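You operate a simulated robot arm through the tools that you are given. There is no shell and no other tool. Be economical: measure what you need, move in short steps, check, and stop when the job is done.

You are at the controls of a simulated robot arm. One attempt, no reset.

JOB
Close the red drawer. Then open the sliding lid, take the full bottle and put it on the top of the sliding lid and shut the lid again. Then turn the cream dial to 75 %. Then take the teal tall cup from the serving tray and leave it on the cubby u7. Then fetch the blue cloth and set it on the white tea cake on the top of the roasting bench. Then shut the dryer door. Then put the soft brush on the top of the packing counter away on the top of the roasting bench. Then switch the sealer switch off. The order counts. Set down upright: full bottle, tall cup.

It is judged by the outcome, as a careful person would: the job done as asked, and still so three seconds after it is handed in. It fails if anything else is knocked over, pushed out of place, dropped, spilled or broken. A push-on lid holds only when it is set on centred and level and pressed home; a screw cap is set on level and turned clockwise until tight. Flat cloth is picked up by pressing the open fingertips on it (5 to 10 N) and closing them slowly along it; thin cloth reads only 2 to 8 mm in the jaws.

ROBOT AND FRAMES
A 7-joint arm with a two-finger parallel gripper on a trunk, on a base that drives. Base frame: it is fixed to the floor where the robot stands at the start and does not move with it; the origin is under the middle of the robot, x ahead of it, y to its left, z up. Readings come in cm, rad, newtons and seconds.
With the tool pointing down near the work surface it reaches from about 34 to 76 cm from the robot's upright axis, wherever it stands. Its first joint turns from -2.007 to 2.007 rad. Places, roughly: blue cloth (7x10x3 cm) [40, -200, 90]; cream dial [100, -50, 110]; cubby U7 [-220, 30, 50]; dryer door [70, 120, 100]; full bottle (6x6x12 cm) [70, -30, 80]; red drawer [50, -20, 60]; sealer switch [10, 90, 90]; sliding lid [90, -20, 110]; soft brush (6x4x5 cm) [60, 110, 90]; tall cup [25, -50, 75]; tea cake [250, -50, 75]; top of the roasting bench [240, -20, 80]; top of the sliding lid [90, -30, 110]. Payload 3.91 kg.
The TCP is the grasp point between the finger pads, 3 cm short of the fingertips. In the tool frame z runs along the fingers and y along their closing line. The gripper opens to 11 cm. The fingers are 2 cm wide and 1 cm thick; the gripper's body (4.8 by 11.2 cm) begins 5.5 cm behind the TCP.
Orientation is that of the tool frame in the base frame, as a unit quaternion [w, x, y, z]. With the fingers straight down and closing along the base's y, the tool's x points along the base's -x, its y along +y and its z along -z.

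CONTROLS
- The arm moves only by the tool send_rows. Its argument "plan" is a list of rows, each a list of 3 entries, a list of its own where there are three numbers: the shift along the base's x, y, z in units of 300 mm (1.0 is 300 mm), then the turn, a rotation vector about the base's x, y, z in units of 45 degrees (1.0 is 45 degrees), then the finger opening in cm, from 0 to 11. In form: [[[tx, ty, tz], [ax, ay, az], hand], ...]. A call has 1 to 12 rows; each row is the pose to reach, as a shift and turn from the pose commanded when the call began. A call with a number of a shift or a turn outside -1 to 1 is refused whole. Rows are played at 5 a second. More than 5 cm and 0.15 rad between two rows, or a gripper value outside its range, and nothing of the call is played. A pose out of reach is approached as far as the arm can. The call stops where the force on the tool passes 40 N (or 10 N more than at its start, if that is more) or the arm is blocked; 0.2 s more then pass. Each finger travels about 10.8 cm/s and halts on what it meets, pressing with about 37 N; the grip force reading is that of the motor and also rises with nothing between the fingers. The clock runs only during rows and for 0.2 s after the last one: add rows that repeat a pose to give the fingers time. The reply holds the time, the measured pose of the TCP, the force on the tool along the base axes, the opening and the grip force, in the units named above and with some noise, with the torque about the TCP (base axes, N m) and any sound that the robot's microphone picked up.
- Cameras (640 x 400 px; columns grow to the right, rows downward): "scene" is now at [0.89, 17.03, 154.71]; the picture's right is [0.26, -0.97, 0.00], its down [-0.80, -0.21, -0.57] and it looks along [0.55, 0.15, -0.82] (base axes); focal length 214 px, centre (320, 200). "wrist" rides on the gripper at [7.2, 1.7, -10.3] in the tool frame; the picture's right is [-0.23, 0.97, 0.00], its down [-0.76, -0.18, -0.62] and it looks along [-0.61, -0.14, 0.78] (tool axes); focal length 222 px, centre (320, 200). There is no depth. A picture from a camera that has moved, and an enlarged one, comes with that camera's place and axes in the base frame and with its lens.
- snapshot(camera): a new picture of that camera. The clock stands still meanwhile.
- move_column(by): slides the trunk up (or, below 0, down) by that many cm; the arm and the scene camera ride with it, the base frame stays. It gives what a move gives, with no picture.
- steer(legs): drives the robot by 1 to 6 legs, each [ahead, turn to the left] in cm and rad, along the robot's own axes; the way and the turn of a leg run together, so that a leg with both is an arc; at most 150 cm and 3.142 rad a leg. The arm and the cameras ride along, it lands a little off, and it stops where it bumps. It gives what a move gives.
- aim_head(pan, tilt): turns the head with the scene camera to pan (to the left, within 2.705 rad either way) and tilt (down, from -0.506 to 1.204), counted from straight ahead of the robot. It gives what a move gives.
- enlarge(camera, box): a new picture of the part [left, top, right, bottom] of that camera's present view, enlarged. The clock stands still meanwhile.
- finish_job(): hands the job in; it is judged then, once.

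Work in short steps. Places have to be worked out from the pictures, the camera data and where the tool is seen: move nearer, look again, correct. Check each grasp and each placing, and mend what went wrong. You have 207 turns and 192 pictures in all, those below and enlarged ones among them. Open the gripper and draw the arm clear of the work before you hand the job in, unless the task says otherwise; then end with one line.

The tools are called after ">>>" as name(argument=value, ...) on one line, values as JSON. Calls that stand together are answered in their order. send_rows: Moves the arm, as the interface text tells. Its arguments: {"type":"object","properties":{"plan":{"type":"array"}},"required":["plan"]} The other tools are called the same way: move_column (by) slides the trunk up or down; steer (legs) drives the base; aim_head (pan, tilt) turns the head that bears the scene camera; snapshot (camera) takes a picture; enlarge (camera, box) takes an enlarged picture of a part of a camera's view; finish_job () hands the job in.

At the start:

```text
time: 0.0
position: [37.58, -17.52, 139.82]
orientation: [-0.001, 0.0, 1.0, 0.0]
ft_force: [-0.3, 0.6, 0.4]
wrist_torque: [0.0, -0.02, 0.01]
finger_gap: 11.04
gripper_force: 0.0
trunk travel left (down, up): [-67.5, 31.5]
robot x, y, heading: [-0.0, 0.07, -0.001]
head pan, tilt: [0.26, 0.97]
```

scene: 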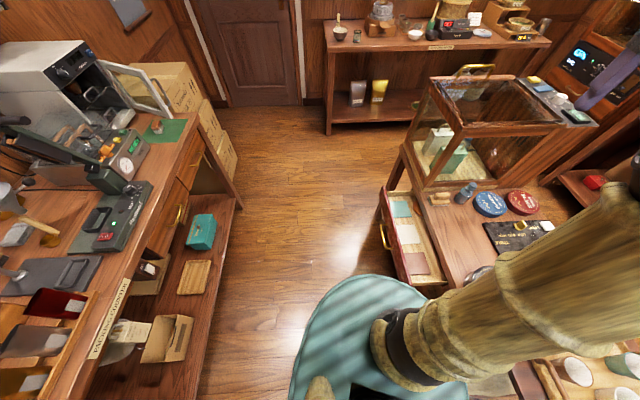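
wrist: 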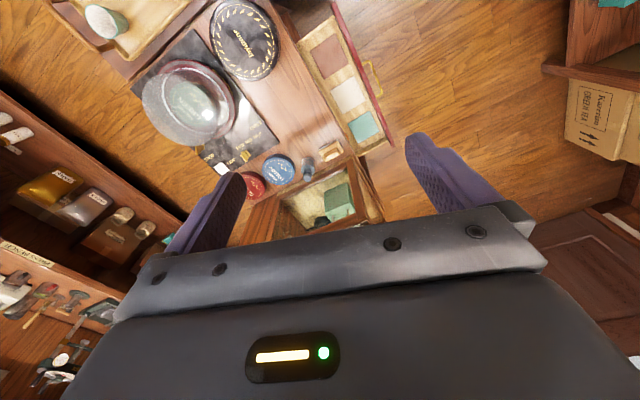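

The start pictures show the open drawer and the glass case ahead-right; I aim the head to see them better.

>>> aim_head(pan=-0.3, tilt=0.7)

>>> snapshot(camera="scene")

```text
time: 1.0
position: [37.53, -17.46, 139.82]
orientation: [-0.001, 0.0, 1.0, 0.0]
ft_force: [-0.5, -0.6, -0.7]
wrist_torque: [0.0, -0.01, -0.01]
finger_gap: 10.99
gripper_force: 0.0
trunk travel left (down, up): [-67.5, 31.5]
robot x, y, heading: [0.15, 0.0, -0.0]
head pan, tilt: [-0.3, 0.7]
```

```text
189 pictures are left
camera scene: at [2.1, 12.69, 156.83], right [-0.29, -0.96, 0.0], down [-0.62, 0.19, -0.76], along [0.73, -0.23, -0.64], focal length 214 px, centre (320, 200)
```

scene: 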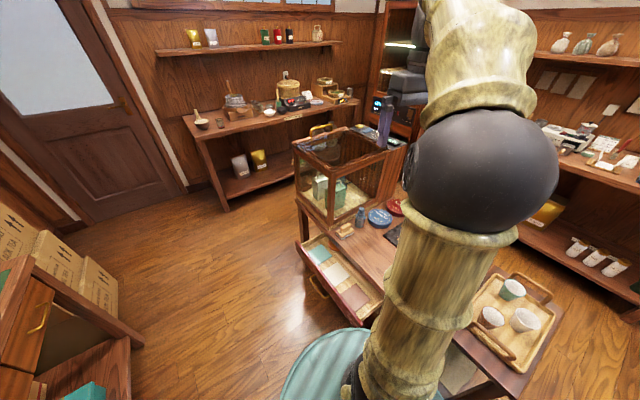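

I enlarge the case and the drawer, and look both ways to map the rest.

>>> enlarge(camera="scene", box=[260, 90, 460, 330])

>>> enlarge(camera="wrist", box=[40, 0, 440, 250])

```text
1.67 times, centred on (360, 210) of scene
camera zoom: at [2.1, 12.69, 156.83], right [-0.29, -0.96, 0.0], down [-0.62, 0.19, -0.76], along [0.73, -0.23, -0.64], focal length 358 px, centre (253, 183)
```

zoom: 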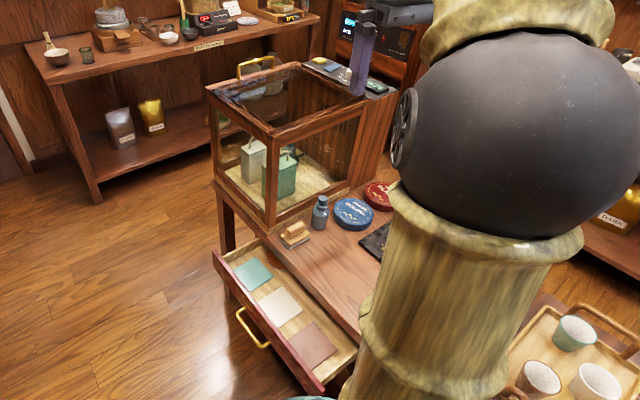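

```text
1.60 times, centred on (240, 125) of wrist
camera zoom: at [30.39, -15.73, 150.24], right [0.23, 0.97, 0.0], down [0.76, -0.18, 0.62], along [0.61, -0.14, -0.78], focal length 355 px, centre (448, 320)
```

zoom: 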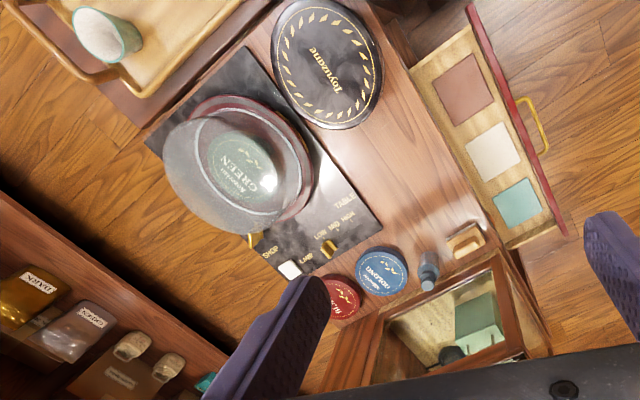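

The work table is turned about 17° and the drawer opens toward +y; its handle is near [50, -1, 58]. I swing the gripper to in front of the handle, turning it to line up with the table, and close the fingers.

>>> send_rows(plan=[[[0.06, 0.13, 0], [0, 0, -0.17], 8], [[0.12, 0.27, 0], [0, 0, -0.34], 4], [[0.18, 0.4, 0], [0, 0, -0.5], 0], [[0.24, 0.54, 0], [0, 0, -0.67], 0], [[0.3, 0.67, 0], [0, 0, -0.84], 0], [[0.36, 0.8, 0], [0, 0, -1.0], 0]])

>>> send_rows(plan=[[[0, 0.03, 0], [0, 0, -0.16], 0], [[0, 0.06, 0], [0, 0, -0.31], 0], [[0, 0.1, 0], [0, 0, -0.47], 0], [[0, 0.13, 0], [0, 0, -0.62], 0]])

>>> move_column(by=-50)

>>> snapshot(camera="wrist")

>>> snapshot(camera="scene")

```text
time: 2.4
position: [48.56, 6.66, 139.87]
orientation: [0.0, 0.382, 0.924, -0.001]
ft_force: [0.0, -0.3, -0.3]
wrist_torque: [-0.02, 0.02, -0.03]
finger_gap: 0.0
gripper_force: 37.3
trunk travel left (down, up): [-67.5, 31.5]
robot x, y, heading: [0.32, -0.32, -0.003]
head pan, tilt: [-0.3, 0.7]
```

```text
time: 3.4
position: [48.37, 10.53, 139.9]
orientation: [0.0, 0.595, 0.804, 0.0]
ft_force: [-0.2, 0.6, -0.1]
wrist_torque: [0.02, 0.02, 0.04]
finger_gap: 0.01
gripper_force: 37.2
trunk travel left (down, up): [-67.5, 31.5]
robot x, y, heading: [-0.14, 0.07, -0.002]
head pan, tilt: [-0.3, 0.7]
```

```text
refused: -50 is not a number from -40 to 40
```

```text
186 pictures are left
camera wrist: at [47.94, 17.93, 150.26], right [1.0, 0.07, 0.0], down [0.05, -0.78, 0.62], along [0.04, -0.62, -0.78], focal length 222 px, centre (320, 200)
```

wrist: 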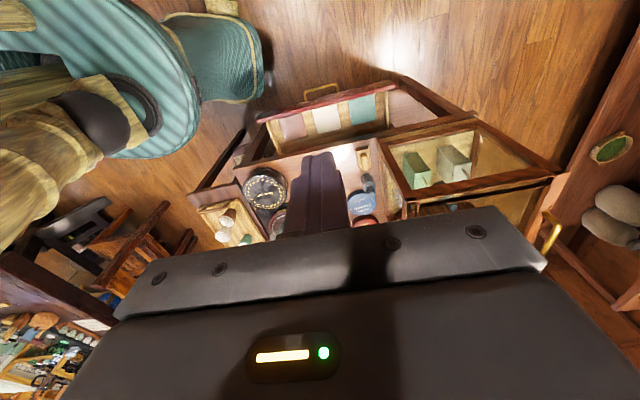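

```text
185 pictures are left
camera scene: at [2.1, 12.71, 156.83], right [-0.3, -0.96, 0.0], down [-0.62, 0.19, -0.76], along [0.73, -0.23, -0.64], focal length 214 px, centre (320, 200)
```

scene: 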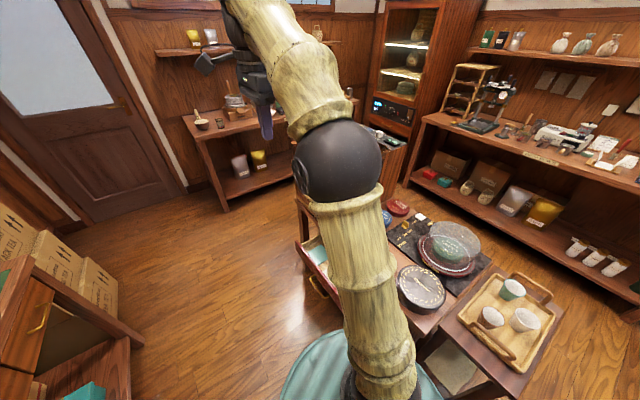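

The handle shows near [50, -2]. I lower the trunk.

>>> move_column(by=-40)

>>> snapshot(camera="wrist")

```text
time: 7.2
position: [48.35, 10.35, 99.82]
orientation: [0.001, 0.594, 0.804, -0.001]
ft_force: [-0.9, -0.2, 0.8]
wrist_torque: [-0.02, -0.02, -0.01]
finger_gap: 0.0
gripper_force: 37.0
trunk travel left (down, up): [-27.5, 71.5]
robot x, y, heading: [-0.18, -0.16, -0.004]
head pan, tilt: [-0.3, 0.7]
```

```text
184 pictures are left
camera wrist: at [47.93, 17.87, 110.27], right [1.0, 0.07, 0.0], down [0.05, -0.78, 0.62], along [0.04, -0.62, -0.78], focal length 222 px, centre (320, 200)
```

wrist: 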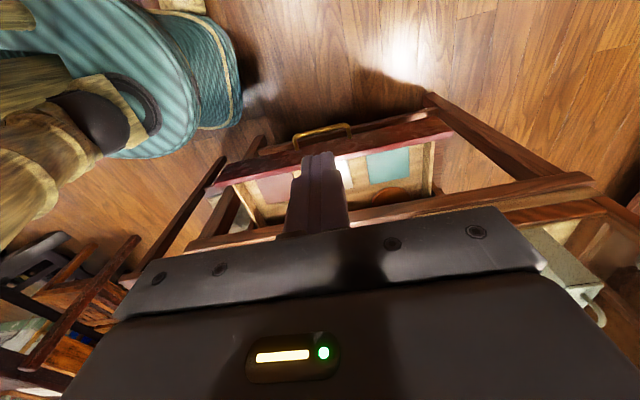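

I lower further beside the drawer front to fix the handle height.

>>> move_column(by=-25)

>>> snapshot(camera="wrist")

>>> aim_head(pan=0.0, tilt=0.7)

>>> snapshot(camera="scene")

```text
time: 9.8
position: [48.53, 10.48, 74.85]
orientation: [0.0, 0.595, 0.804, 0.0]
ft_force: [-0.6, -0.5, -0.2]
wrist_torque: [-0.03, -0.02, 0.01]
finger_gap: 0.0
gripper_force: 37.3
trunk travel left (down, up): [-2.5, 96.5]
robot x, y, heading: [-0.03, 0.22, 0.001]
head pan, tilt: [-0.3, 0.7]
```

```text
183 pictures are left
camera wrist: at [47.93, 17.87, 85.27], right [1.0, 0.07, 0.0], down [0.05, -0.78, 0.62], along [0.04, -0.62, -0.78], focal length 222 px, centre (320, 200)
```

wrist: 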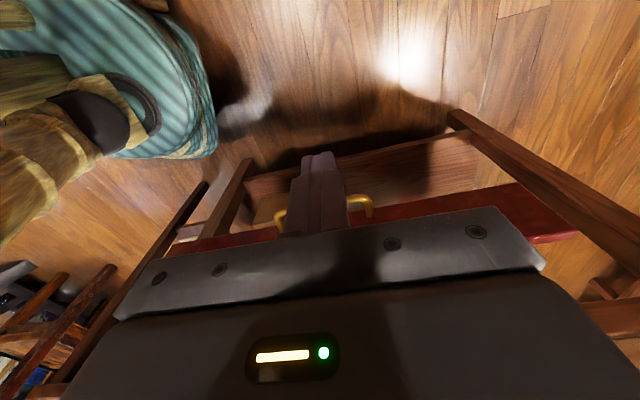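

```text
time: 10.6
position: [48.41, 10.5, 74.85]
orientation: [-0.001, 0.594, 0.804, 0.0]
ft_force: [0.0, -0.1, 0.5]
wrist_torque: [-0.01, 0.01, 0.01]
finger_gap: 0.03
gripper_force: 36.9
trunk travel left (down, up): [-2.5, 96.5]
robot x, y, heading: [-0.23, -0.11, -0.001]
head pan, tilt: [0.0, 0.7]
```

```text
182 pictures are left
camera scene: at [2.47, 15.19, 91.83], right [0.0, -1.0, 0.0], down [-0.64, 0.0, -0.76], along [0.76, 0.0, -0.64], focal length 214 px, centre (320, 200)
```

scene: 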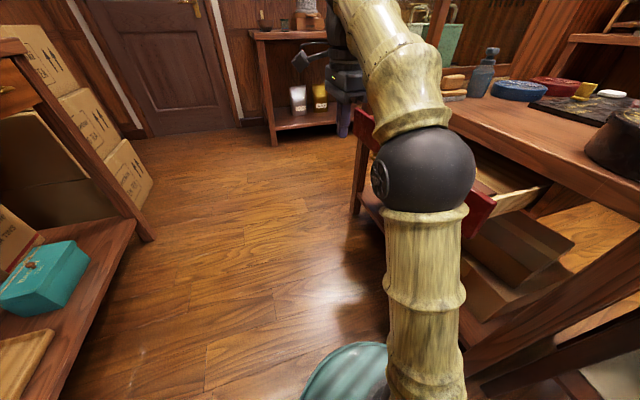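

The handle lies at about z 63–65. I drop the fingertips to z 63 and creep toward it.

>>> send_rows(plan=[[[0, 0, -0.15], [0, 0, 0], 0], [[0, 0, -0.3], [0, 0, 0], 0], [[0.03, -0.1, -0.3], [0, 0, 0], 0], [[0.06, -0.2, -0.3], [0, 0, 0], 0], [[0.09, -0.3, -0.3], [0, 0, 0], 0], [[0.11, -0.35, -0.3], [0, 0, 0], 0]])

>>> snapshot(camera="wrist")

```text
time: 12.0
position: [51.82, -0.24, 65.86]
orientation: [0.001, 0.594, 0.804, 0.0]
ft_force: [0.0, 0.0, -0.1]
wrist_torque: [0.01, 0.0, 0.02]
finger_gap: 0.0
gripper_force: 36.2
trunk travel left (down, up): [-2.5, 96.5]
robot x, y, heading: [0.46, 0.05, 0.006]
head pan, tilt: [0.0, 0.7]
```

```text
181 pictures are left
camera wrist: at [51.24, 7.28, 76.22], right [1.0, 0.07, 0.0], down [0.05, -0.78, 0.62], along [0.04, -0.62, -0.78], focal length 222 px, centre (320, 200)
```

wrist: 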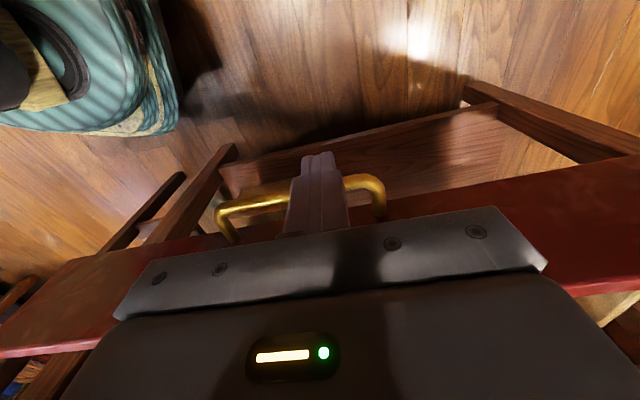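

No contact yet; the bar is just ahead of the fingers. I keep pushing along the drawer's direction.

>>> send_rows(plan=[[[0.01, -0.04, 0], [0, 0, 0], 0], [[0.02, -0.08, 0], [0, 0, 0], 0], [[0.036, -0.12, 0], [0, 0, 0], 0], [[0.05, -0.16, 0], [0, 0, 0], 0], [[0.06, -0.2, 0], [0, 0, 0], 0], [[0.073, -0.24, 0], [0, 0, 0], 0], [[0.085, -0.28, 0], [0, 0, 0], 0]])

>>> snapshot(camera="wrist")

```text
time: 13.6
position: [54.12, -8.6, 65.79]
orientation: [0.0, 0.594, 0.804, 0.001]
ft_force: [0.3, -0.2, -0.2]
wrist_torque: [0.01, 0.03, 0.02]
finger_gap: 0.0
gripper_force: 36.9
trunk travel left (down, up): [-2.5, 96.5]
robot x, y, heading: [0.09, 0.33, 0.001]
head pan, tilt: [0.0, 0.7]
```

```text
180 pictures are left
camera wrist: at [53.72, -1.11, 76.29], right [1.0, 0.07, 0.0], down [0.05, -0.78, 0.62], along [0.04, -0.62, -0.78], focal length 222 px, centre (320, 200)
```

wrist: 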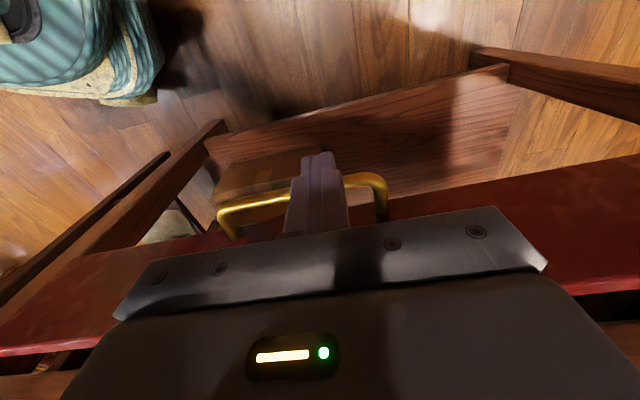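

The drawer moves along with the fingers. I continue until it stops.

>>> send_rows(plan=[[[0.012, -0.04, 0], [0, 0, 0], 0], [[0.025, -0.08, 0], [0, 0, 0], 0], [[0.037, -0.12, 0], [0, 0, 0], 0], [[0.05, -0.16, 0], [0, 0, 0], 0], [[0.062, -0.2, 0], [0, 0, 0], 0], [[0.074, -0.24, 0], [0, 0, 0], 0], [[0.087, -0.28, 0], [0, 0, 0], 0], [[0.1, -0.32, 0], [0, 0, 0], 0], [[0.112, -0.36, 0], [0, 0, 0], 0]])

>>> snapshot(camera="wrist")

```text
time: 14.5
position: [55.39, -11.98, 65.88]
orientation: [-0.007, 0.589, 0.808, 0.003]
ft_force: [-9.3, 9.3, -0.5]
wrist_torque: [-0.91, -0.83, -0.08]
finger_gap: 0.0
gripper_force: 37.0
trunk travel left (down, up): [-2.5, 96.5]
robot x, y, heading: [-0.09, 0.13, -0.0]
head pan, tilt: [0.0, 0.7]
stopped in row 4: the force on the tool passed its limit at 64 N (the readings are from after the stop); the commanded pose is now the measured one
```

```text
179 pictures are left
camera wrist: at [54.94, -4.6, 76.4], right [1.0, 0.08, -0.01], down [0.07, -0.79, 0.61], along [0.04, -0.61, -0.79], focal length 222 px, centre (320, 200)
```

wrist: 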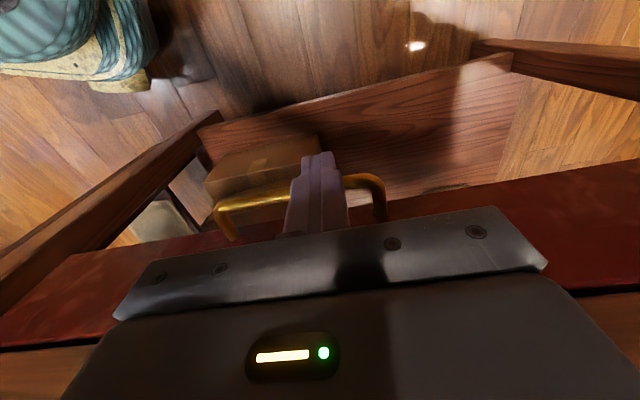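

A hard stop: probably closed. I back off and look at the front.

>>> send_rows(plan=[[[-0.05, 0.15, 0], [0, 0, 0], 0], [[-0.09, 0.3, 0.02], [0, 0, 0], 0], [[-0.13, 0.45, 0.1], [0, 0, 0], 0], [[-0.13, 0.45, 0.25], [0, 0, 0], 0], [[-0.13, 0.45, 0.4], [0, 0, 0], 0], [[-0.13, 0.45, 0.55], [0, 0, 0], 0]])

>>> snapshot(camera="wrist")

```text
refused: row 3 steps farther than a row can; nothing moved
```

```text
178 pictures are left
camera wrist: at [54.94, -4.6, 76.4], right [1.0, 0.08, -0.01], down [0.07, -0.79, 0.61], along [0.04, -0.61, -0.79], focal length 222 px, centre (320, 200)
```

wrist: 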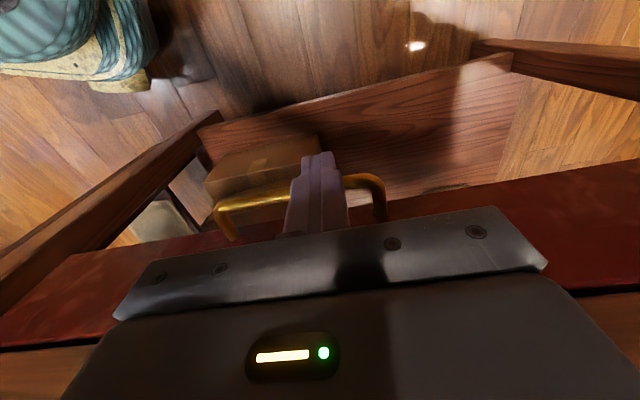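

The row step was too long (nothing moved); I repeat with shorter steps.

>>> send_rows(plan=[[[-0.04, 0.13, 0], [0, 0, 0], 0], [[-0.08, 0.26, 0.0], [0, 0, 0], 0], [[-0.12, 0.39, 0.06], [0, 0, 0], 0], [[-0.13, 0.43, 0.2], [0, 0, 0], 0], [[-0.13, 0.43, 0.36], [0, 0, 0], 0], [[-0.13, 0.43, 0.52], [0, 0, 0], 0]])

>>> snapshot(camera="wrist")

```text
time: 15.9
position: [51.5, 0.8, 74.09]
orientation: [-0.007, 0.59, 0.807, 0.002]
ft_force: [0.4, -0.6, -0.6]
wrist_torque: [0.02, -0.03, 0.02]
finger_gap: 0.0
gripper_force: 37.5
out of reach, approached as far as the arm can: row 5, 6
trunk travel left (down, up): [-2.5, 96.5]
robot x, y, heading: [0.2, 0.12, -0.0]
head pan, tilt: [0.0, 0.7]
```

```text
177 pictures are left
camera wrist: at [50.96, 8.09, 84.57], right [1.0, 0.08, -0.01], down [0.07, -0.79, 0.61], along [0.04, -0.61, -0.79], focal length 222 px, centre (320, 200)
```

wrist: 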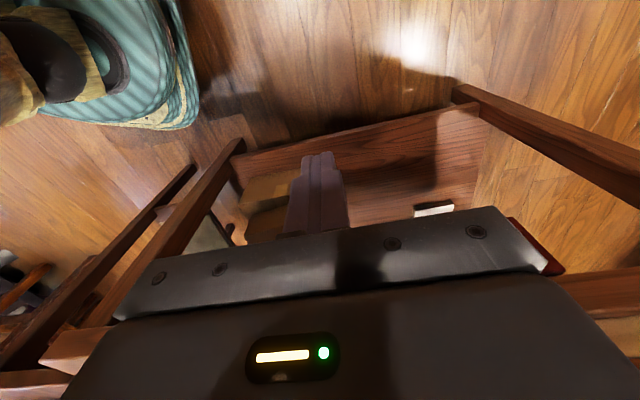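

I raise the trunk to look down on the drawer and the case.

>>> move_column(by=40)

>>> snapshot(camera="wrist")

>>> aim_head(pan=-0.4, tilt=0.6)

>>> snapshot(camera="scene")

```text
time: 19.8
position: [51.39, 0.8, 114.04]
orientation: [-0.006, 0.591, 0.807, 0.002]
ft_force: [0.4, 0.0, 0.0]
wrist_torque: [-0.03, 0.02, 0.03]
finger_gap: 0.02
gripper_force: 37.6
trunk travel left (down, up): [-42.5, 56.5]
robot x, y, heading: [0.01, 0.02, 0.004]
head pan, tilt: [0.0, 0.7]
```

```text
176 pictures are left
camera wrist: at [50.97, 8.09, 124.55], right [1.0, 0.08, -0.01], down [0.07, -0.79, 0.61], along [0.04, -0.61, -0.79], focal length 222 px, centre (320, 200)
```

wrist: 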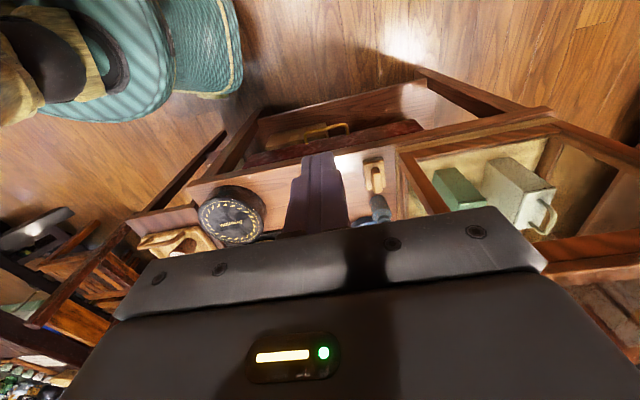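

```text
time: 20.6
position: [51.38, 0.72, 114.06]
orientation: [-0.007, 0.59, 0.807, 0.002]
ft_force: [0.0, -0.6, -0.7]
wrist_torque: [-0.04, 0.01, -0.01]
finger_gap: 0.0
gripper_force: 37.2
trunk travel left (down, up): [-42.5, 56.5]
robot x, y, heading: [-0.21, -0.42, 0.002]
head pan, tilt: [-0.4, 0.6]
```

```text
175 pictures are left
camera scene: at [2.11, 11.77, 132.69], right [-0.39, -0.92, 0.0], down [-0.52, 0.22, -0.82], along [0.76, -0.32, -0.57], focal length 214 px, centre (320, 200)
```

scene: 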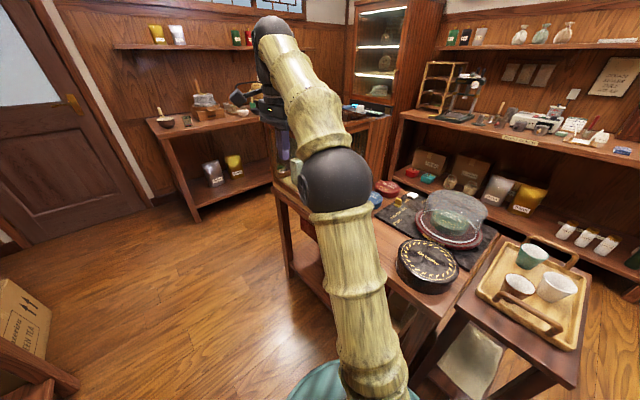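

I zoom on the drawer front.

>>> enlarge(camera="wrist", box=[170, 60, 570, 270])

```text
1.60 times, centred on (370, 165) of wrist
camera zoom: at [50.97, 8.09, 124.55], right [1.0, 0.08, -0.01], down [0.07, -0.79, 0.61], along [0.04, -0.61, -0.79], focal length 355 px, centre (240, 256)
```

zoom: 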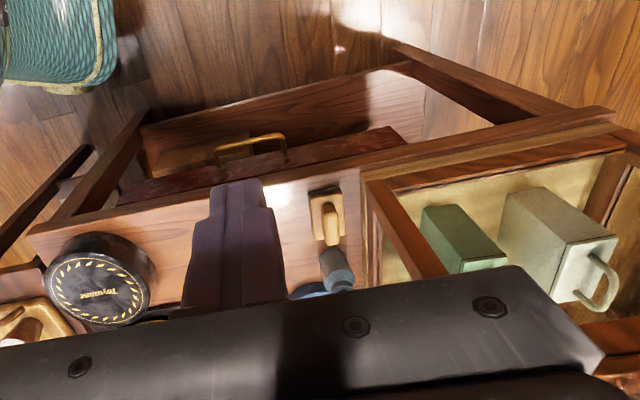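

The torque reading puts the stop contact 10 cm above the TCP: the gripper body met the table edge, so the drawer may still be slightly out. I go down again with the fingers tilted forward 45° and push on the face beside the handle.

>>> move_column(by=-36)

>>> send_rows(plan=[[[-0.05, 0, -0.05], [-0.159, -0.05, 0], 0], [[-0.1, -0.02, -0.12], [-0.318, -0.1, 0], 0], [[-0.15, -0.04, -0.2], [-0.477, -0.148, 0], 0], [[-0.2, -0.08, -0.28], [-0.637, -0.197, 0], 0], [[-0.25, -0.12, -0.35], [-0.796, -0.247, 0], 0], [[-0.3, -0.17, -0.4], [-0.955, -0.296, 0], 0]])

>>> snapshot(camera="wrist")

```text
time: 24.1
position: [51.49, 0.8, 78.19]
orientation: [-0.006, 0.59, 0.807, 0.002]
ft_force: [-0.2, 0.3, -0.5]
wrist_torque: [0.04, -0.02, -0.02]
finger_gap: 0.0
gripper_force: 36.5
trunk travel left (down, up): [-6.5, 92.5]
robot x, y, heading: [0.05, 0.23, 0.004]
head pan, tilt: [-0.4, 0.6]
```

```text
time: 25.5
position: [42.35, -4.41, 66.07]
orientation: [0.301, 0.547, 0.748, -0.226]
ft_force: [0.4, -0.2, 0.4]
wrist_torque: [-0.02, 0.0, -0.02]
finger_gap: 0.01
gripper_force: 37.1
trunk travel left (down, up): [-6.5, 92.5]
robot x, y, heading: [-0.07, 0.06, 0.0]
head pan, tilt: [-0.4, 0.6]
```

```text
173 pictures are left
camera wrist: at [40.39, 8.04, 68.42], right [0.98, 0.14, 0.15], down [-0.13, -0.15, 0.98], along [0.16, -0.98, -0.13], focal length 222 px, centre (320, 200)
```

wrist: 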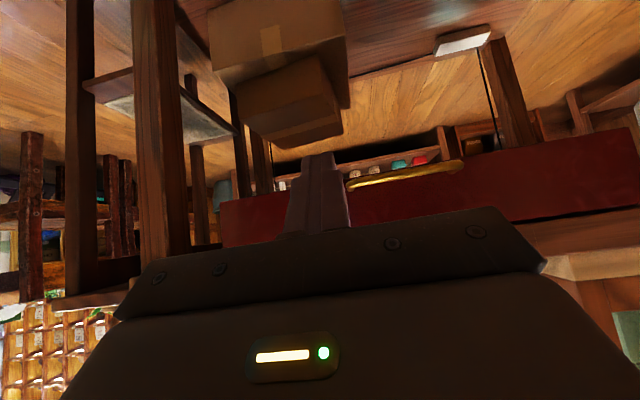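

The front spans about z 64.5–71.5. I raise 4 cm and push forward slowly along the drawer's line.

>>> send_rows(plan=[[[0, 0, 0.13], [0, 0, 0], 0], [[0.03, -0.1, 0.13], [0, 0, 0], 0], [[0.06, -0.2, 0.13], [0, 0, 0], 0], [[0.075, -0.24, 0.13], [0, 0, 0], 0], [[0.085, -0.27, 0.13], [0, 0, 0], 0], [[0.093, -0.3, 0.13], [0, 0, 0], 0], [[0.1, -0.33, 0.13], [0, 0, 0], 0], [[0.11, -0.36, 0.13], [0, 0, 0], 0], [[0.12, -0.39, 0.13], [0, 0, 0], 0], [[0.13, -0.42, 0.13], [0, 0, 0], 0]])

>>> snapshot(camera="wrist")

```text
time: 27.7
position: [46.16, -16.83, 69.94]
orientation: [0.3, 0.547, 0.748, -0.225]
ft_force: [-8.7, 10.7, -0.9]
wrist_torque: [0.14, 0.1, -0.14]
finger_gap: 0.01
gripper_force: 37.5
trunk travel left (down, up): [-6.5, 92.5]
robot x, y, heading: [0.31, -0.2, 0.005]
head pan, tilt: [-0.4, 0.6]
```

```text
172 pictures are left
camera wrist: at [44.21, -4.42, 72.37], right [0.98, 0.14, 0.15], down [-0.13, -0.16, 0.98], along [0.16, -0.98, -0.14], focal length 222 px, centre (320, 200)
```

wrist: 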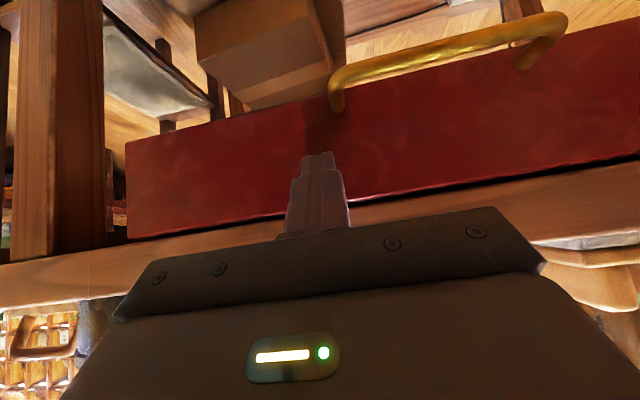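

In light contact (about 14 N) with the face. I push a bit further.

>>> send_rows(plan=[[[0.006, -0.02, 0], [0, 0, 0], 0], [[0.012, -0.04, 0], [0, 0, 0], 0], [[0.018, -0.06, 0], [0, 0, 0], 0], [[0.025, -0.08, 0], [0, 0, 0], 0], [[0.031, -0.1, 0], [0, 0, 0], 0], [[0.037, -0.12, 0], [0, 0, 0], 0]])

>>> snapshot(camera="wrist")

```text
time: 28.1
position: [46.28, -16.7, 69.94]
orientation: [0.298, 0.547, 0.75, -0.224]
ft_force: [-9.1, 11.6, 6.3]
wrist_torque: [0.01, 0.08, -0.1]
finger_gap: 0.0
gripper_force: 36.7
trunk travel left (down, up): [-6.5, 92.5]
robot x, y, heading: [-0.04, 0.01, 0.005]
head pan, tilt: [-0.4, 0.6]
stopped in row 1: the force on the tool passed its limit at 48 N (the readings are from after the stop); the commanded pose is now the measured one
```

```text
171 pictures are left
camera wrist: at [44.23, -4.43, 72.41], right [0.98, 0.14, 0.15], down [-0.12, -0.16, 0.98], along [0.16, -0.98, -0.14], focal length 222 px, centre (320, 200)
```

wrist: 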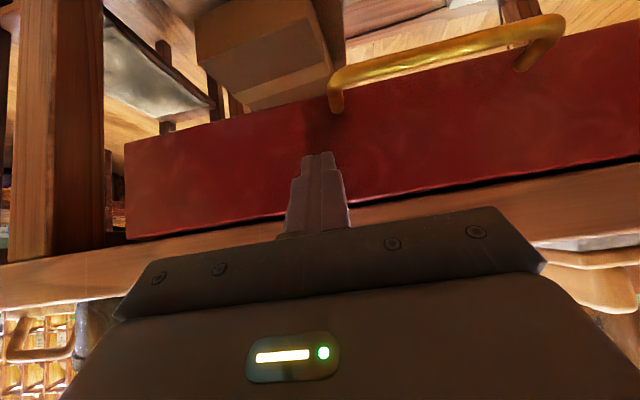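

The drawer is against its stop and flush: closed. I back off, straighten the tool and rise to look at the case.

>>> send_rows(plan=[[[-0.04, 0.13, 0], [0, 0, 0], 0], [[-0.07, 0.26, 0.0], [0.159, 0.05, 0], 0], [[-0.05, 0.39, 0.04], [0.318, 0.1, 0], 0], [[0.0, 0.48, 0.06], [0.477, 0.148, 0], 0], [[0.05, 0.54, 0.1], [0.637, 0.197, 0], 0], [[0.1, 0.56, 0.14], [0.796, 0.247, 0], 0], [[0.15, 0.58, 0.14], [0.955, 0.296, 0], 0]])

>>> move_column(by=40)

>>> move_column(by=25)

>>> snapshot(camera="wrist")

>>> aim_head(pan=-0.6, tilt=0.6)

>>> snapshot(camera="scene")

```text
time: 29.7
position: [50.87, 0.39, 74.09]
orientation: [-0.01, 0.588, 0.809, 0.006]
ft_force: [0.2, 1.0, -0.4]
wrist_torque: [0.01, 0.0, 0.0]
finger_gap: 0.0
gripper_force: 36.9
trunk travel left (down, up): [-6.5, 92.5]
robot x, y, heading: [0.03, 0.1, 0.001]
head pan, tilt: [-0.4, 0.6]
```

```text
time: 33.6
position: [50.76, 0.38, 113.97]
orientation: [-0.009, 0.589, 0.808, 0.005]
ft_force: [0.3, 0.6, 0.2]
wrist_torque: [0.01, 0.0, 0.0]
finger_gap: 0.01
gripper_force: 37.3
trunk travel left (down, up): [-46.5, 52.5]
robot x, y, heading: [-0.13, -0.28, -0.004]
head pan, tilt: [-0.4, 0.6]
```

```text
time: 36.1
position: [50.86, 0.37, 139.08]
orientation: [-0.009, 0.589, 0.808, 0.005]
ft_force: [0.0, 0.1, -0.4]
wrist_torque: [-0.04, 0.01, -0.01]
finger_gap: 0.0
gripper_force: 37.2
trunk travel left (down, up): [-71.5, 27.5]
robot x, y, heading: [-0.09, 0.16, 0.005]
head pan, tilt: [-0.4, 0.6]
```

```text
170 pictures are left
camera wrist: at [50.43, 7.64, 149.55], right [1.0, 0.08, -0.01], down [0.07, -0.79, 0.61], along [0.04, -0.61, -0.79], focal length 222 px, centre (320, 200)
```

wrist: 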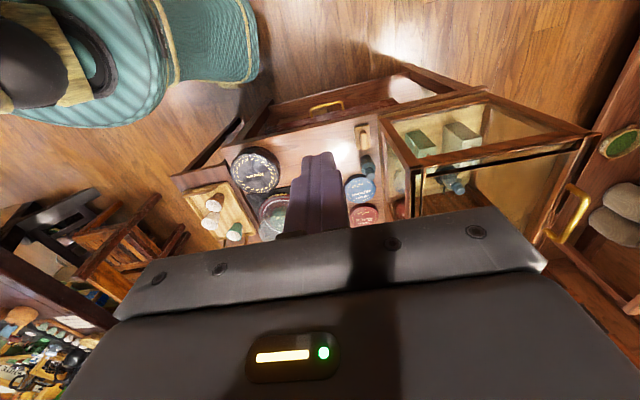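

```text
time: 36.9
position: [50.87, 0.37, 138.96]
orientation: [-0.01, 0.588, 0.809, 0.004]
ft_force: [0.2, 0.1, -0.3]
wrist_torque: [0.01, 0.0, 0.0]
finger_gap: 0.0
gripper_force: 36.9
trunk travel left (down, up): [-71.5, 27.5]
robot x, y, heading: [-0.05, -0.01, -0.0]
head pan, tilt: [-0.6, 0.6]
```

```text
169 pictures are left
camera scene: at [1.26, 10.22, 161.69], right [-0.56, -0.83, 0.0], down [-0.47, 0.32, -0.82], along [0.68, -0.46, -0.57], focal length 214 px, centre (320, 200)
```

scene: 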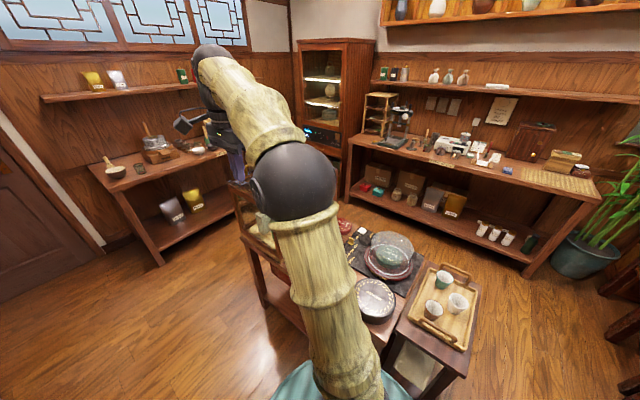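

I swing the arm left out of the head camera's view to see the case fully.

>>> send_rows(plan=[[[-0.05, 0.15, 0], [0, 0, 0], 0], [[-0.1, 0.3, 0], [0, 0, 0], 0], [[-0.16, 0.45, 0], [0, 0, 0], 0], [[-0.22, 0.6, 0], [0, 0, 0], 0], [[-0.3, 0.74, 0], [0, 0, 0], 0], [[-0.4, 0.86, 0], [0, 0, 0], 0], [[-0.5, 0.98, 0], [0, 0, 0], 0]])

>>> aim_head(pan=-0.35, tilt=0.7)

>>> snapshot(camera="scene")

>>> enlarge(camera="scene", box=[270, 90, 450, 210])

```text
time: 38.5
position: [35.91, 29.86, 139.06]
orientation: [-0.009, 0.588, 0.809, 0.005]
ft_force: [-0.2, 0.7, -0.1]
wrist_torque: [-0.02, -0.04, -0.01]
finger_gap: 0.0
gripper_force: 37.0
trunk travel left (down, up): [-71.5, 27.5]
robot x, y, heading: [0.11, -0.11, 0.004]
head pan, tilt: [-0.6, 0.6]
```

```text
time: 39.2
position: [35.85, 29.83, 138.99]
orientation: [-0.01, 0.588, 0.809, 0.004]
ft_force: [0.4, 0.1, -0.2]
wrist_torque: [-0.01, 0.02, 0.0]
finger_gap: 0.0
gripper_force: 36.9
trunk travel left (down, up): [-71.5, 27.5]
robot x, y, heading: [-0.06, -0.17, -0.001]
head pan, tilt: [-0.351, 0.7]
```

```text
168 pictures are left
camera scene: at [1.92, 12.3, 160.83], right [-0.34, -0.94, 0.0], down [-0.61, 0.22, -0.77], along [0.72, -0.26, -0.64], focal length 214 px, centre (320, 200)
```

scene: 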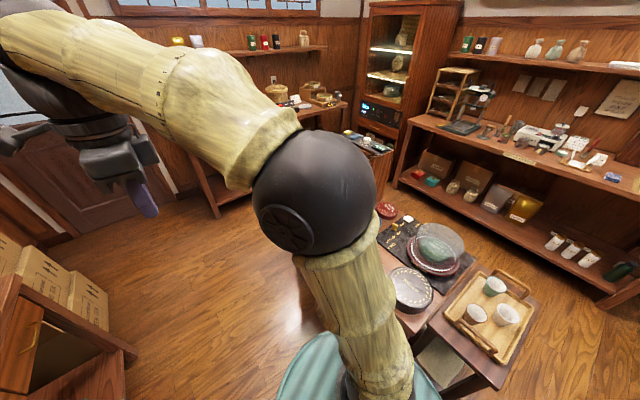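

```text
3.33 times, centred on (360, 150) of scene
camera zoom: at [1.92, 12.3, 160.83], right [-0.34, -0.94, 0.0], down [-0.61, 0.22, -0.77], along [0.72, -0.26, -0.64], focal length 715 px, centre (187, 367)
```

zoom: 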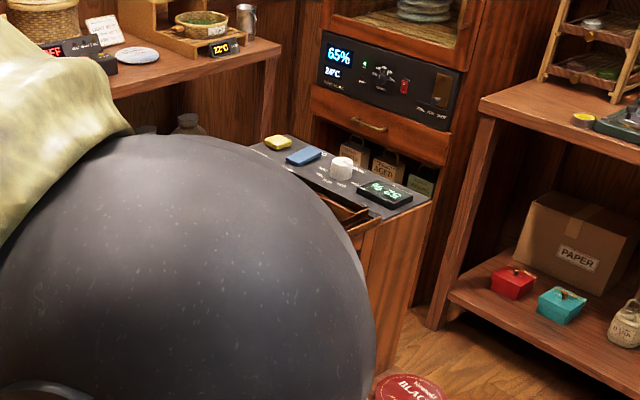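

The case top spans about [72,-13], [99,-4], [109,-38], [82,-47] at z≈110, with the handle at its far edge [105,-20] and the dial near [99,-50]. It is out of reach, so I drive to stand in front of the case, facing it.

>>> steer(legs=[[0, 0.4], [86, 0], [0, -1.67]])

>>> aim_head(pan=0.0, tilt=0.9)

>>> snapshot(camera="scene")

>>> snapshot(camera="wrist")

```text
time: 52.1
position: [118.89, 8.18, 139.03]
orientation: [-0.005, 0.954, 0.299, 0.009]
ft_force: [0.4, -0.6, -0.4]
wrist_torque: [0.01, 0.02, -0.01]
finger_gap: 0.0
gripper_force: 36.7
trunk travel left (down, up): [-71.5, 27.5]
robot x, y, heading: [80.1, 33.55, -1.271]
head pan, tilt: [-0.351, 0.7]
```

```text
time: 52.9
position: [118.8, 8.17, 139.06]
orientation: [-0.006, 0.954, 0.299, 0.009]
ft_force: [-1.4, 0.9, 0.5]
wrist_torque: [0.02, 0.02, -0.02]
finger_gap: 0.0
gripper_force: 36.8
trunk travel left (down, up): [-71.5, 27.5]
robot x, y, heading: [79.49, 33.85, -1.268]
head pan, tilt: [0.0, 0.901]
```

```text
166 pictures are left
camera scene: at [94.8, 36.69, 159.22], right [-0.96, -0.3, 0.0], down [-0.23, 0.75, -0.62], along [0.18, -0.59, -0.78], focal length 214 px, centre (320, 200)
```

scene: 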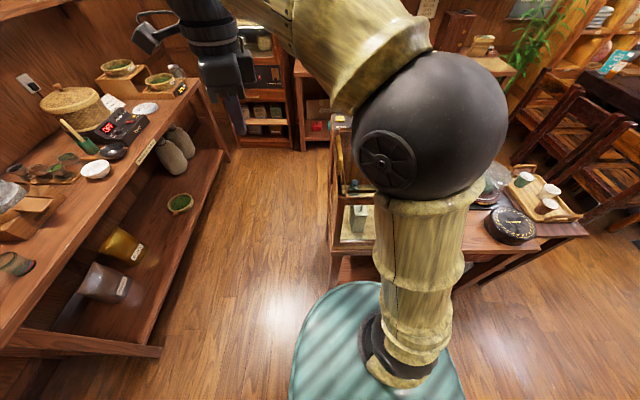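

```text
165 pictures are left
camera wrist: at [125.6, 10.8, 149.56], right [0.37, -0.93, -0.01], down [-0.74, -0.3, 0.61], along [-0.57, -0.22, -0.79], focal length 222 px, centre (320, 200)
```

wrist: 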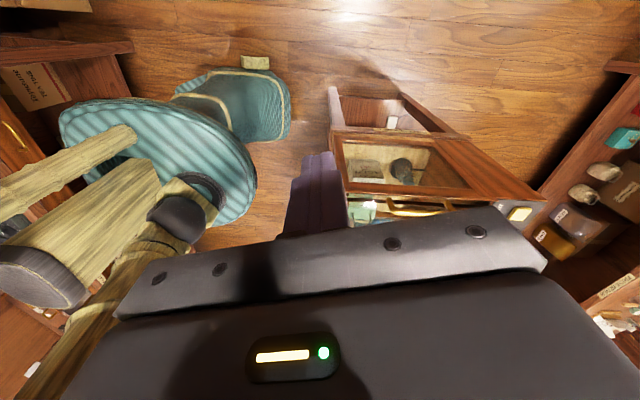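

The wrist camera sees under itself at the top of its picture, so I move the gripper above the case for a clear look at the lid.

>>> send_rows(plan=[[[-0.08, -0.12, 0], [0, 0, 0], 0], [[-0.16, -0.24, 0], [0, 0, 0], 0], [[-0.25, -0.36, 0], [0, 0, 0], 0], [[-0.33, -0.48, 0], [0, 0, 0], 0], [[-0.4, -0.6, 0], [0, 0, 0], 0], [[-0.45, -0.72, 0], [0, 0, 0], 0]])

>>> snapshot(camera="wrist")

```text
time: 54.3
position: [105.24, -13.78, 138.94]
orientation: [-0.006, 0.954, 0.3, 0.01]
ft_force: [0.4, -0.8, 0.4]
wrist_torque: [0.03, -0.01, -0.02]
finger_gap: 0.0
gripper_force: 36.7
trunk travel left (down, up): [-71.5, 27.5]
robot x, y, heading: [79.54, 33.81, -1.267]
head pan, tilt: [0.0, 0.901]
```

```text
164 pictures are left
camera wrist: at [112.14, -11.1, 149.53], right [0.37, -0.93, -0.01], down [-0.74, -0.3, 0.61], along [-0.57, -0.22, -0.79], focal length 222 px, centre (320, 200)
```

wrist: 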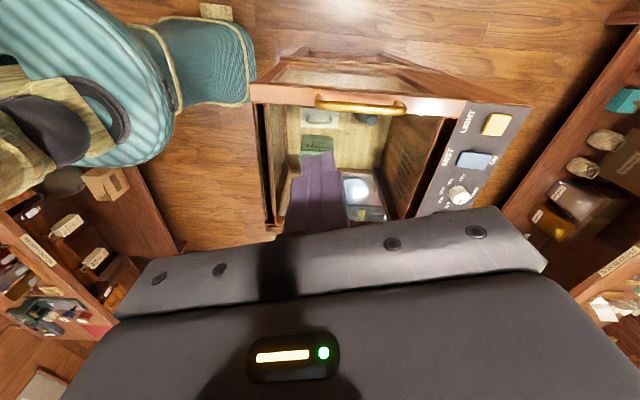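

I enlarge the view of the lid and panel.

>>> enlarge(camera="wrist", box=[230, 30, 550, 230])

```text
2.00 times, centred on (390, 130) of wrist
camera zoom: at [112.14, -11.1, 149.53], right [0.37, -0.93, -0.01], down [-0.74, -0.3, 0.61], along [-0.57, -0.22, -0.79], focal length 444 px, centre (180, 340)
```

zoom: 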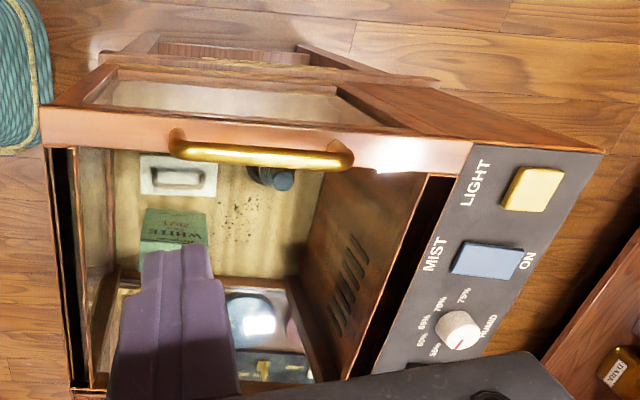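

The lid's frame bar with the bow handle is at the +u end (handle middle about [105.2,-20.5,113], table axis u at 18°); side rails run along u, so it should slide along u. I turn the gripper to close along u and move above the handle.

>>> send_rows(plan=[[[0, -0.03, 0], [0, 0, 0.167], 2], [[0, -0.06, 0], [0, 0, 0.333], 4], [[0, -0.1, 0], [0, 0, 0.5], 6], [[0, -0.14, 0], [0, 0, 0.667], 6], [[0, -0.18, 0], [0, 0, 0.833], 6], [[0, -0.22, 0], [0, 0, 1.0], 6]])

>>> send_rows(plan=[[[0, 0, -0.1], [0, 0, 0.16], 6], [[0, 0, -0.2], [0, 0, 0.31], 6], [[0, 0, -0.3], [0, 0, 0.47], 6], [[0, 0, -0.4], [0, 0, 0.627], 6]])

>>> snapshot(camera="wrist")

```text
time: 55.7
position: [104.66, -18.88, 138.05]
orientation: [-0.008, 0.766, 0.643, 0.006]
ft_force: [-0.8, -0.7, -0.9]
wrist_torque: [0.07, 0.03, 0.02]
finger_gap: 6.01
gripper_force: 0.1
out of reach, approached as far as the arm can: row 5, 6
trunk travel left (down, up): [-71.5, 27.5]
robot x, y, heading: [79.97, 33.65, -1.269]
head pan, tilt: [0.0, 0.901]
```

```text
time: 56.7
position: [104.67, -18.54, 126.09]
orientation: [-0.009, 0.586, 0.81, 0.006]
ft_force: [-0.6, 0.4, -0.4]
wrist_torque: [-0.01, 0.0, 0.0]
finger_gap: 5.97
gripper_force: 0.1
trunk travel left (down, up): [-71.5, 27.5]
robot x, y, heading: [80.21, 34.07, -1.267]
head pan, tilt: [0.0, 0.901]
```

```text
162 pictures are left
camera wrist: at [104.15, -11.33, 136.72], right [1.0, 0.09, -0.01], down [0.08, -0.79, 0.61], along [0.05, -0.61, -0.79], focal length 222 px, centre (320, 200)
```

wrist: 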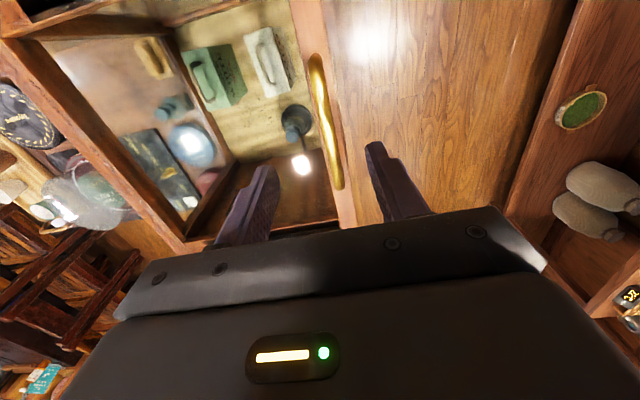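

The handle's middle is about [106,-20.3]. I centre on it and lower the open fingers around it.

>>> send_rows(plan=[[[0.043, -0.06, 0], [0, 0, 0], 6], [[0.043, -0.06, -0.1], [0, 0, 0], 6], [[0.043, -0.06, -0.2], [0, 0, 0], 6], [[0.043, -0.06, -0.3], [0, 0, 0], 6]])

>>> snapshot(camera="wrist")

```text
time: 57.7
position: [105.99, -20.28, 117.11]
orientation: [-0.01, 0.587, 0.81, 0.005]
ft_force: [-0.8, 0.7, -0.1]
wrist_torque: [-0.03, 0.01, -0.01]
finger_gap: 5.99
gripper_force: 0.0
trunk travel left (down, up): [-71.5, 27.5]
robot x, y, heading: [80.07, 33.74, -1.271]
head pan, tilt: [0.0, 0.901]
```

```text
161 pictures are left
camera wrist: at [105.41, -13.02, 127.71], right [1.0, 0.09, -0.01], down [0.08, -0.79, 0.61], along [0.05, -0.61, -0.79], focal length 222 px, centre (320, 200)
```

wrist: 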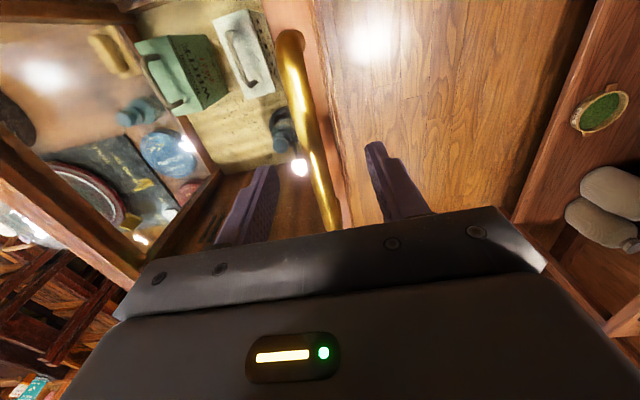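

The handle top is near z 116, between the fingers. I lower 1.2 cm more and close.

>>> send_rows(plan=[[[0, 0, -0.04], [0, 0, 0], 6], [[0, 0, -0.04], [0, 0, 0], 3], [[0, 0, -0.04], [0, 0, 0], 0], [[0, 0, -0.04], [0, 0, 0], 0], [[0, 0, -0.04], [0, 0, 0], 0]])

>>> snapshot(camera="wrist")

```text
time: 58.9
position: [105.71, -20.31, 116.08]
orientation: [-0.01, 0.587, 0.809, 0.006]
ft_force: [-2.2, 1.0, -2.5]
wrist_torque: [-0.57, -0.16, -0.32]
finger_gap: 1.36
gripper_force: 45.2
trunk travel left (down, up): [-71.5, 27.5]
robot x, y, heading: [79.56, 33.77, -1.277]
head pan, tilt: [0.0, 0.901]
```

```text
160 pictures are left
camera wrist: at [105.39, -13.02, 126.54], right [1.0, 0.09, -0.01], down [0.07, -0.79, 0.61], along [0.05, -0.61, -0.79], focal length 222 px, centre (320, 200)
```

wrist: 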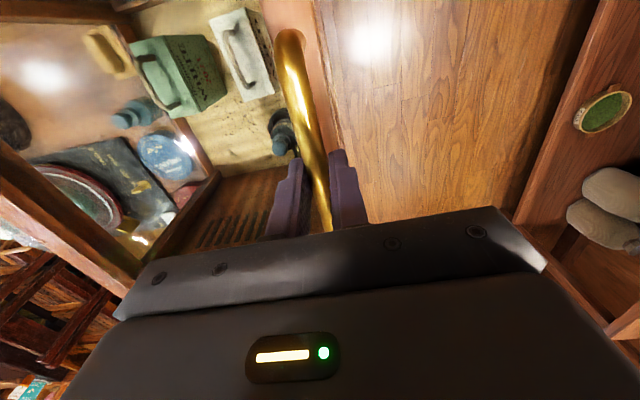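

Gripped (1.4 cm bar). I try sliding it 3 cm along +u.

>>> send_rows(plan=[[[0.032, 0.01, 0], [0, 0, 0], 0], [[0.063, 0.021, 0], [0, 0, 0], 0], [[0.095, 0.031, 0], [0, 0, 0], 0], [[0.095, 0.031, 0], [0, 0, 0], 0]])

>>> snapshot(camera="wrist")

```text
time: 59.9
position: [108.85, -19.37, 116.01]
orientation: [-0.009, 0.586, 0.81, 0.005]
ft_force: [-0.5, 1.1, -1.0]
wrist_torque: [0.52, 0.1, -0.35]
finger_gap: 1.38
gripper_force: 45.1
trunk travel left (down, up): [-71.5, 27.5]
robot x, y, heading: [79.95, 33.68, -1.271]
head pan, tilt: [0.0, 0.901]
```

```text
159 pictures are left
camera wrist: at [108.33, -12.07, 126.55], right [1.0, 0.09, -0.01], down [0.07, -0.79, 0.61], along [0.05, -0.61, -0.79], focal length 222 px, centre (320, 200)
```

wrist: 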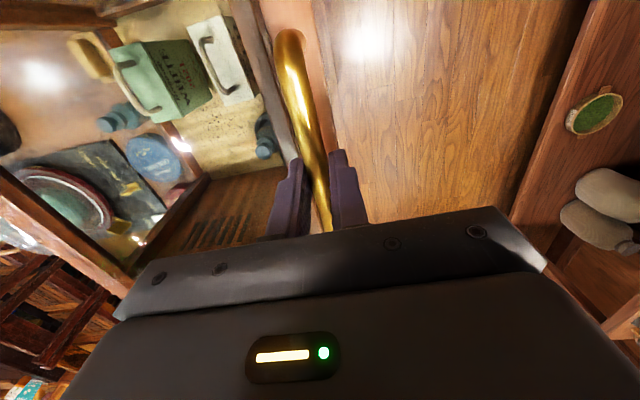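

It slides freely that way. I keep pulling open.

>>> send_rows(plan=[[[0.05, 0.016, 0], [0, 0, 0], 0], [[0.1, 0.033, 0], [0, 0, 0], 0], [[0.15, 0.049, 0], [0, 0, 0], 0], [[0.2, 0.065, 0], [0, 0, 0], 0], [[0.25, 0.081, 0], [0, 0, 0], 0], [[0.3, 0.098, 0], [0, 0, 0], 0], [[0.35, 0.114, 0], [0, 0, 0], 0], [[0.4, 0.13, 0], [0, 0, 0], 0], [[0.45, 0.146, 0], [0, 0, 0], 0], [[0.5, 0.163, 0], [0, 0, 0], 0]])

>>> snapshot(camera="wrist")

```text
time: 62.1
position: [123.83, -14.5, 116.0]
orientation: [-0.009, 0.587, 0.81, 0.006]
ft_force: [0.6, 1.9, -5.9]
wrist_torque: [0.66, 0.42, -0.39]
finger_gap: 1.36
gripper_force: 44.5
trunk travel left (down, up): [-71.5, 27.5]
robot x, y, heading: [79.39, 33.52, -1.27]
head pan, tilt: [0.0, 0.901]
```

```text
158 pictures are left
camera wrist: at [123.4, -7.23, 126.55], right [1.0, 0.09, -0.01], down [0.07, -0.79, 0.61], along [0.05, -0.6, -0.79], focal length 222 px, centre (320, 200)
```

wrist: 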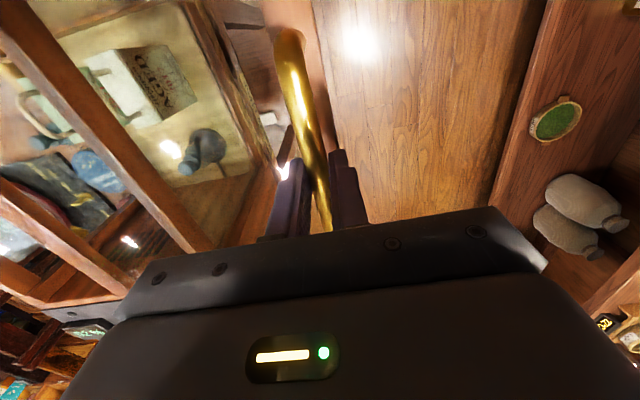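

Open about 19 cm without resistance. I pull a little further to find the stop.

>>> send_rows(plan=[[[0.032, 0.01, 0], [0, 0, 0], 0], [[0.063, 0.021, 0], [0, 0, 0], 0], [[0.095, 0.031, 0], [0, 0, 0], 0], [[0.127, 0.041, 0], [0, 0, 0], 0], [[0.16, 0.052, 0], [0, 0, 0], 0]])

>>> snapshot(camera="wrist")

```text
time: 63.3
position: [128.57, -12.98, 116.1]
orientation: [-0.009, 0.587, 0.81, 0.005]
ft_force: [0.3, -0.1, -5.1]
wrist_torque: [0.22, 0.21, -0.36]
finger_gap: 1.34
gripper_force: 45.5
trunk travel left (down, up): [-71.5, 27.5]
robot x, y, heading: [79.54, 33.83, -1.275]
head pan, tilt: [0.0, 0.901]
```

```text
157 pictures are left
camera wrist: at [128.12, -5.69, 126.54], right [1.0, 0.09, -0.01], down [0.07, -0.79, 0.61], along [0.05, -0.61, -0.79], focal length 222 px, centre (320, 200)
```

wrist: 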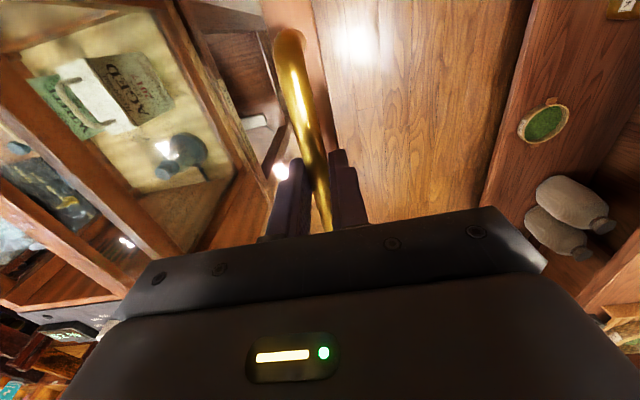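

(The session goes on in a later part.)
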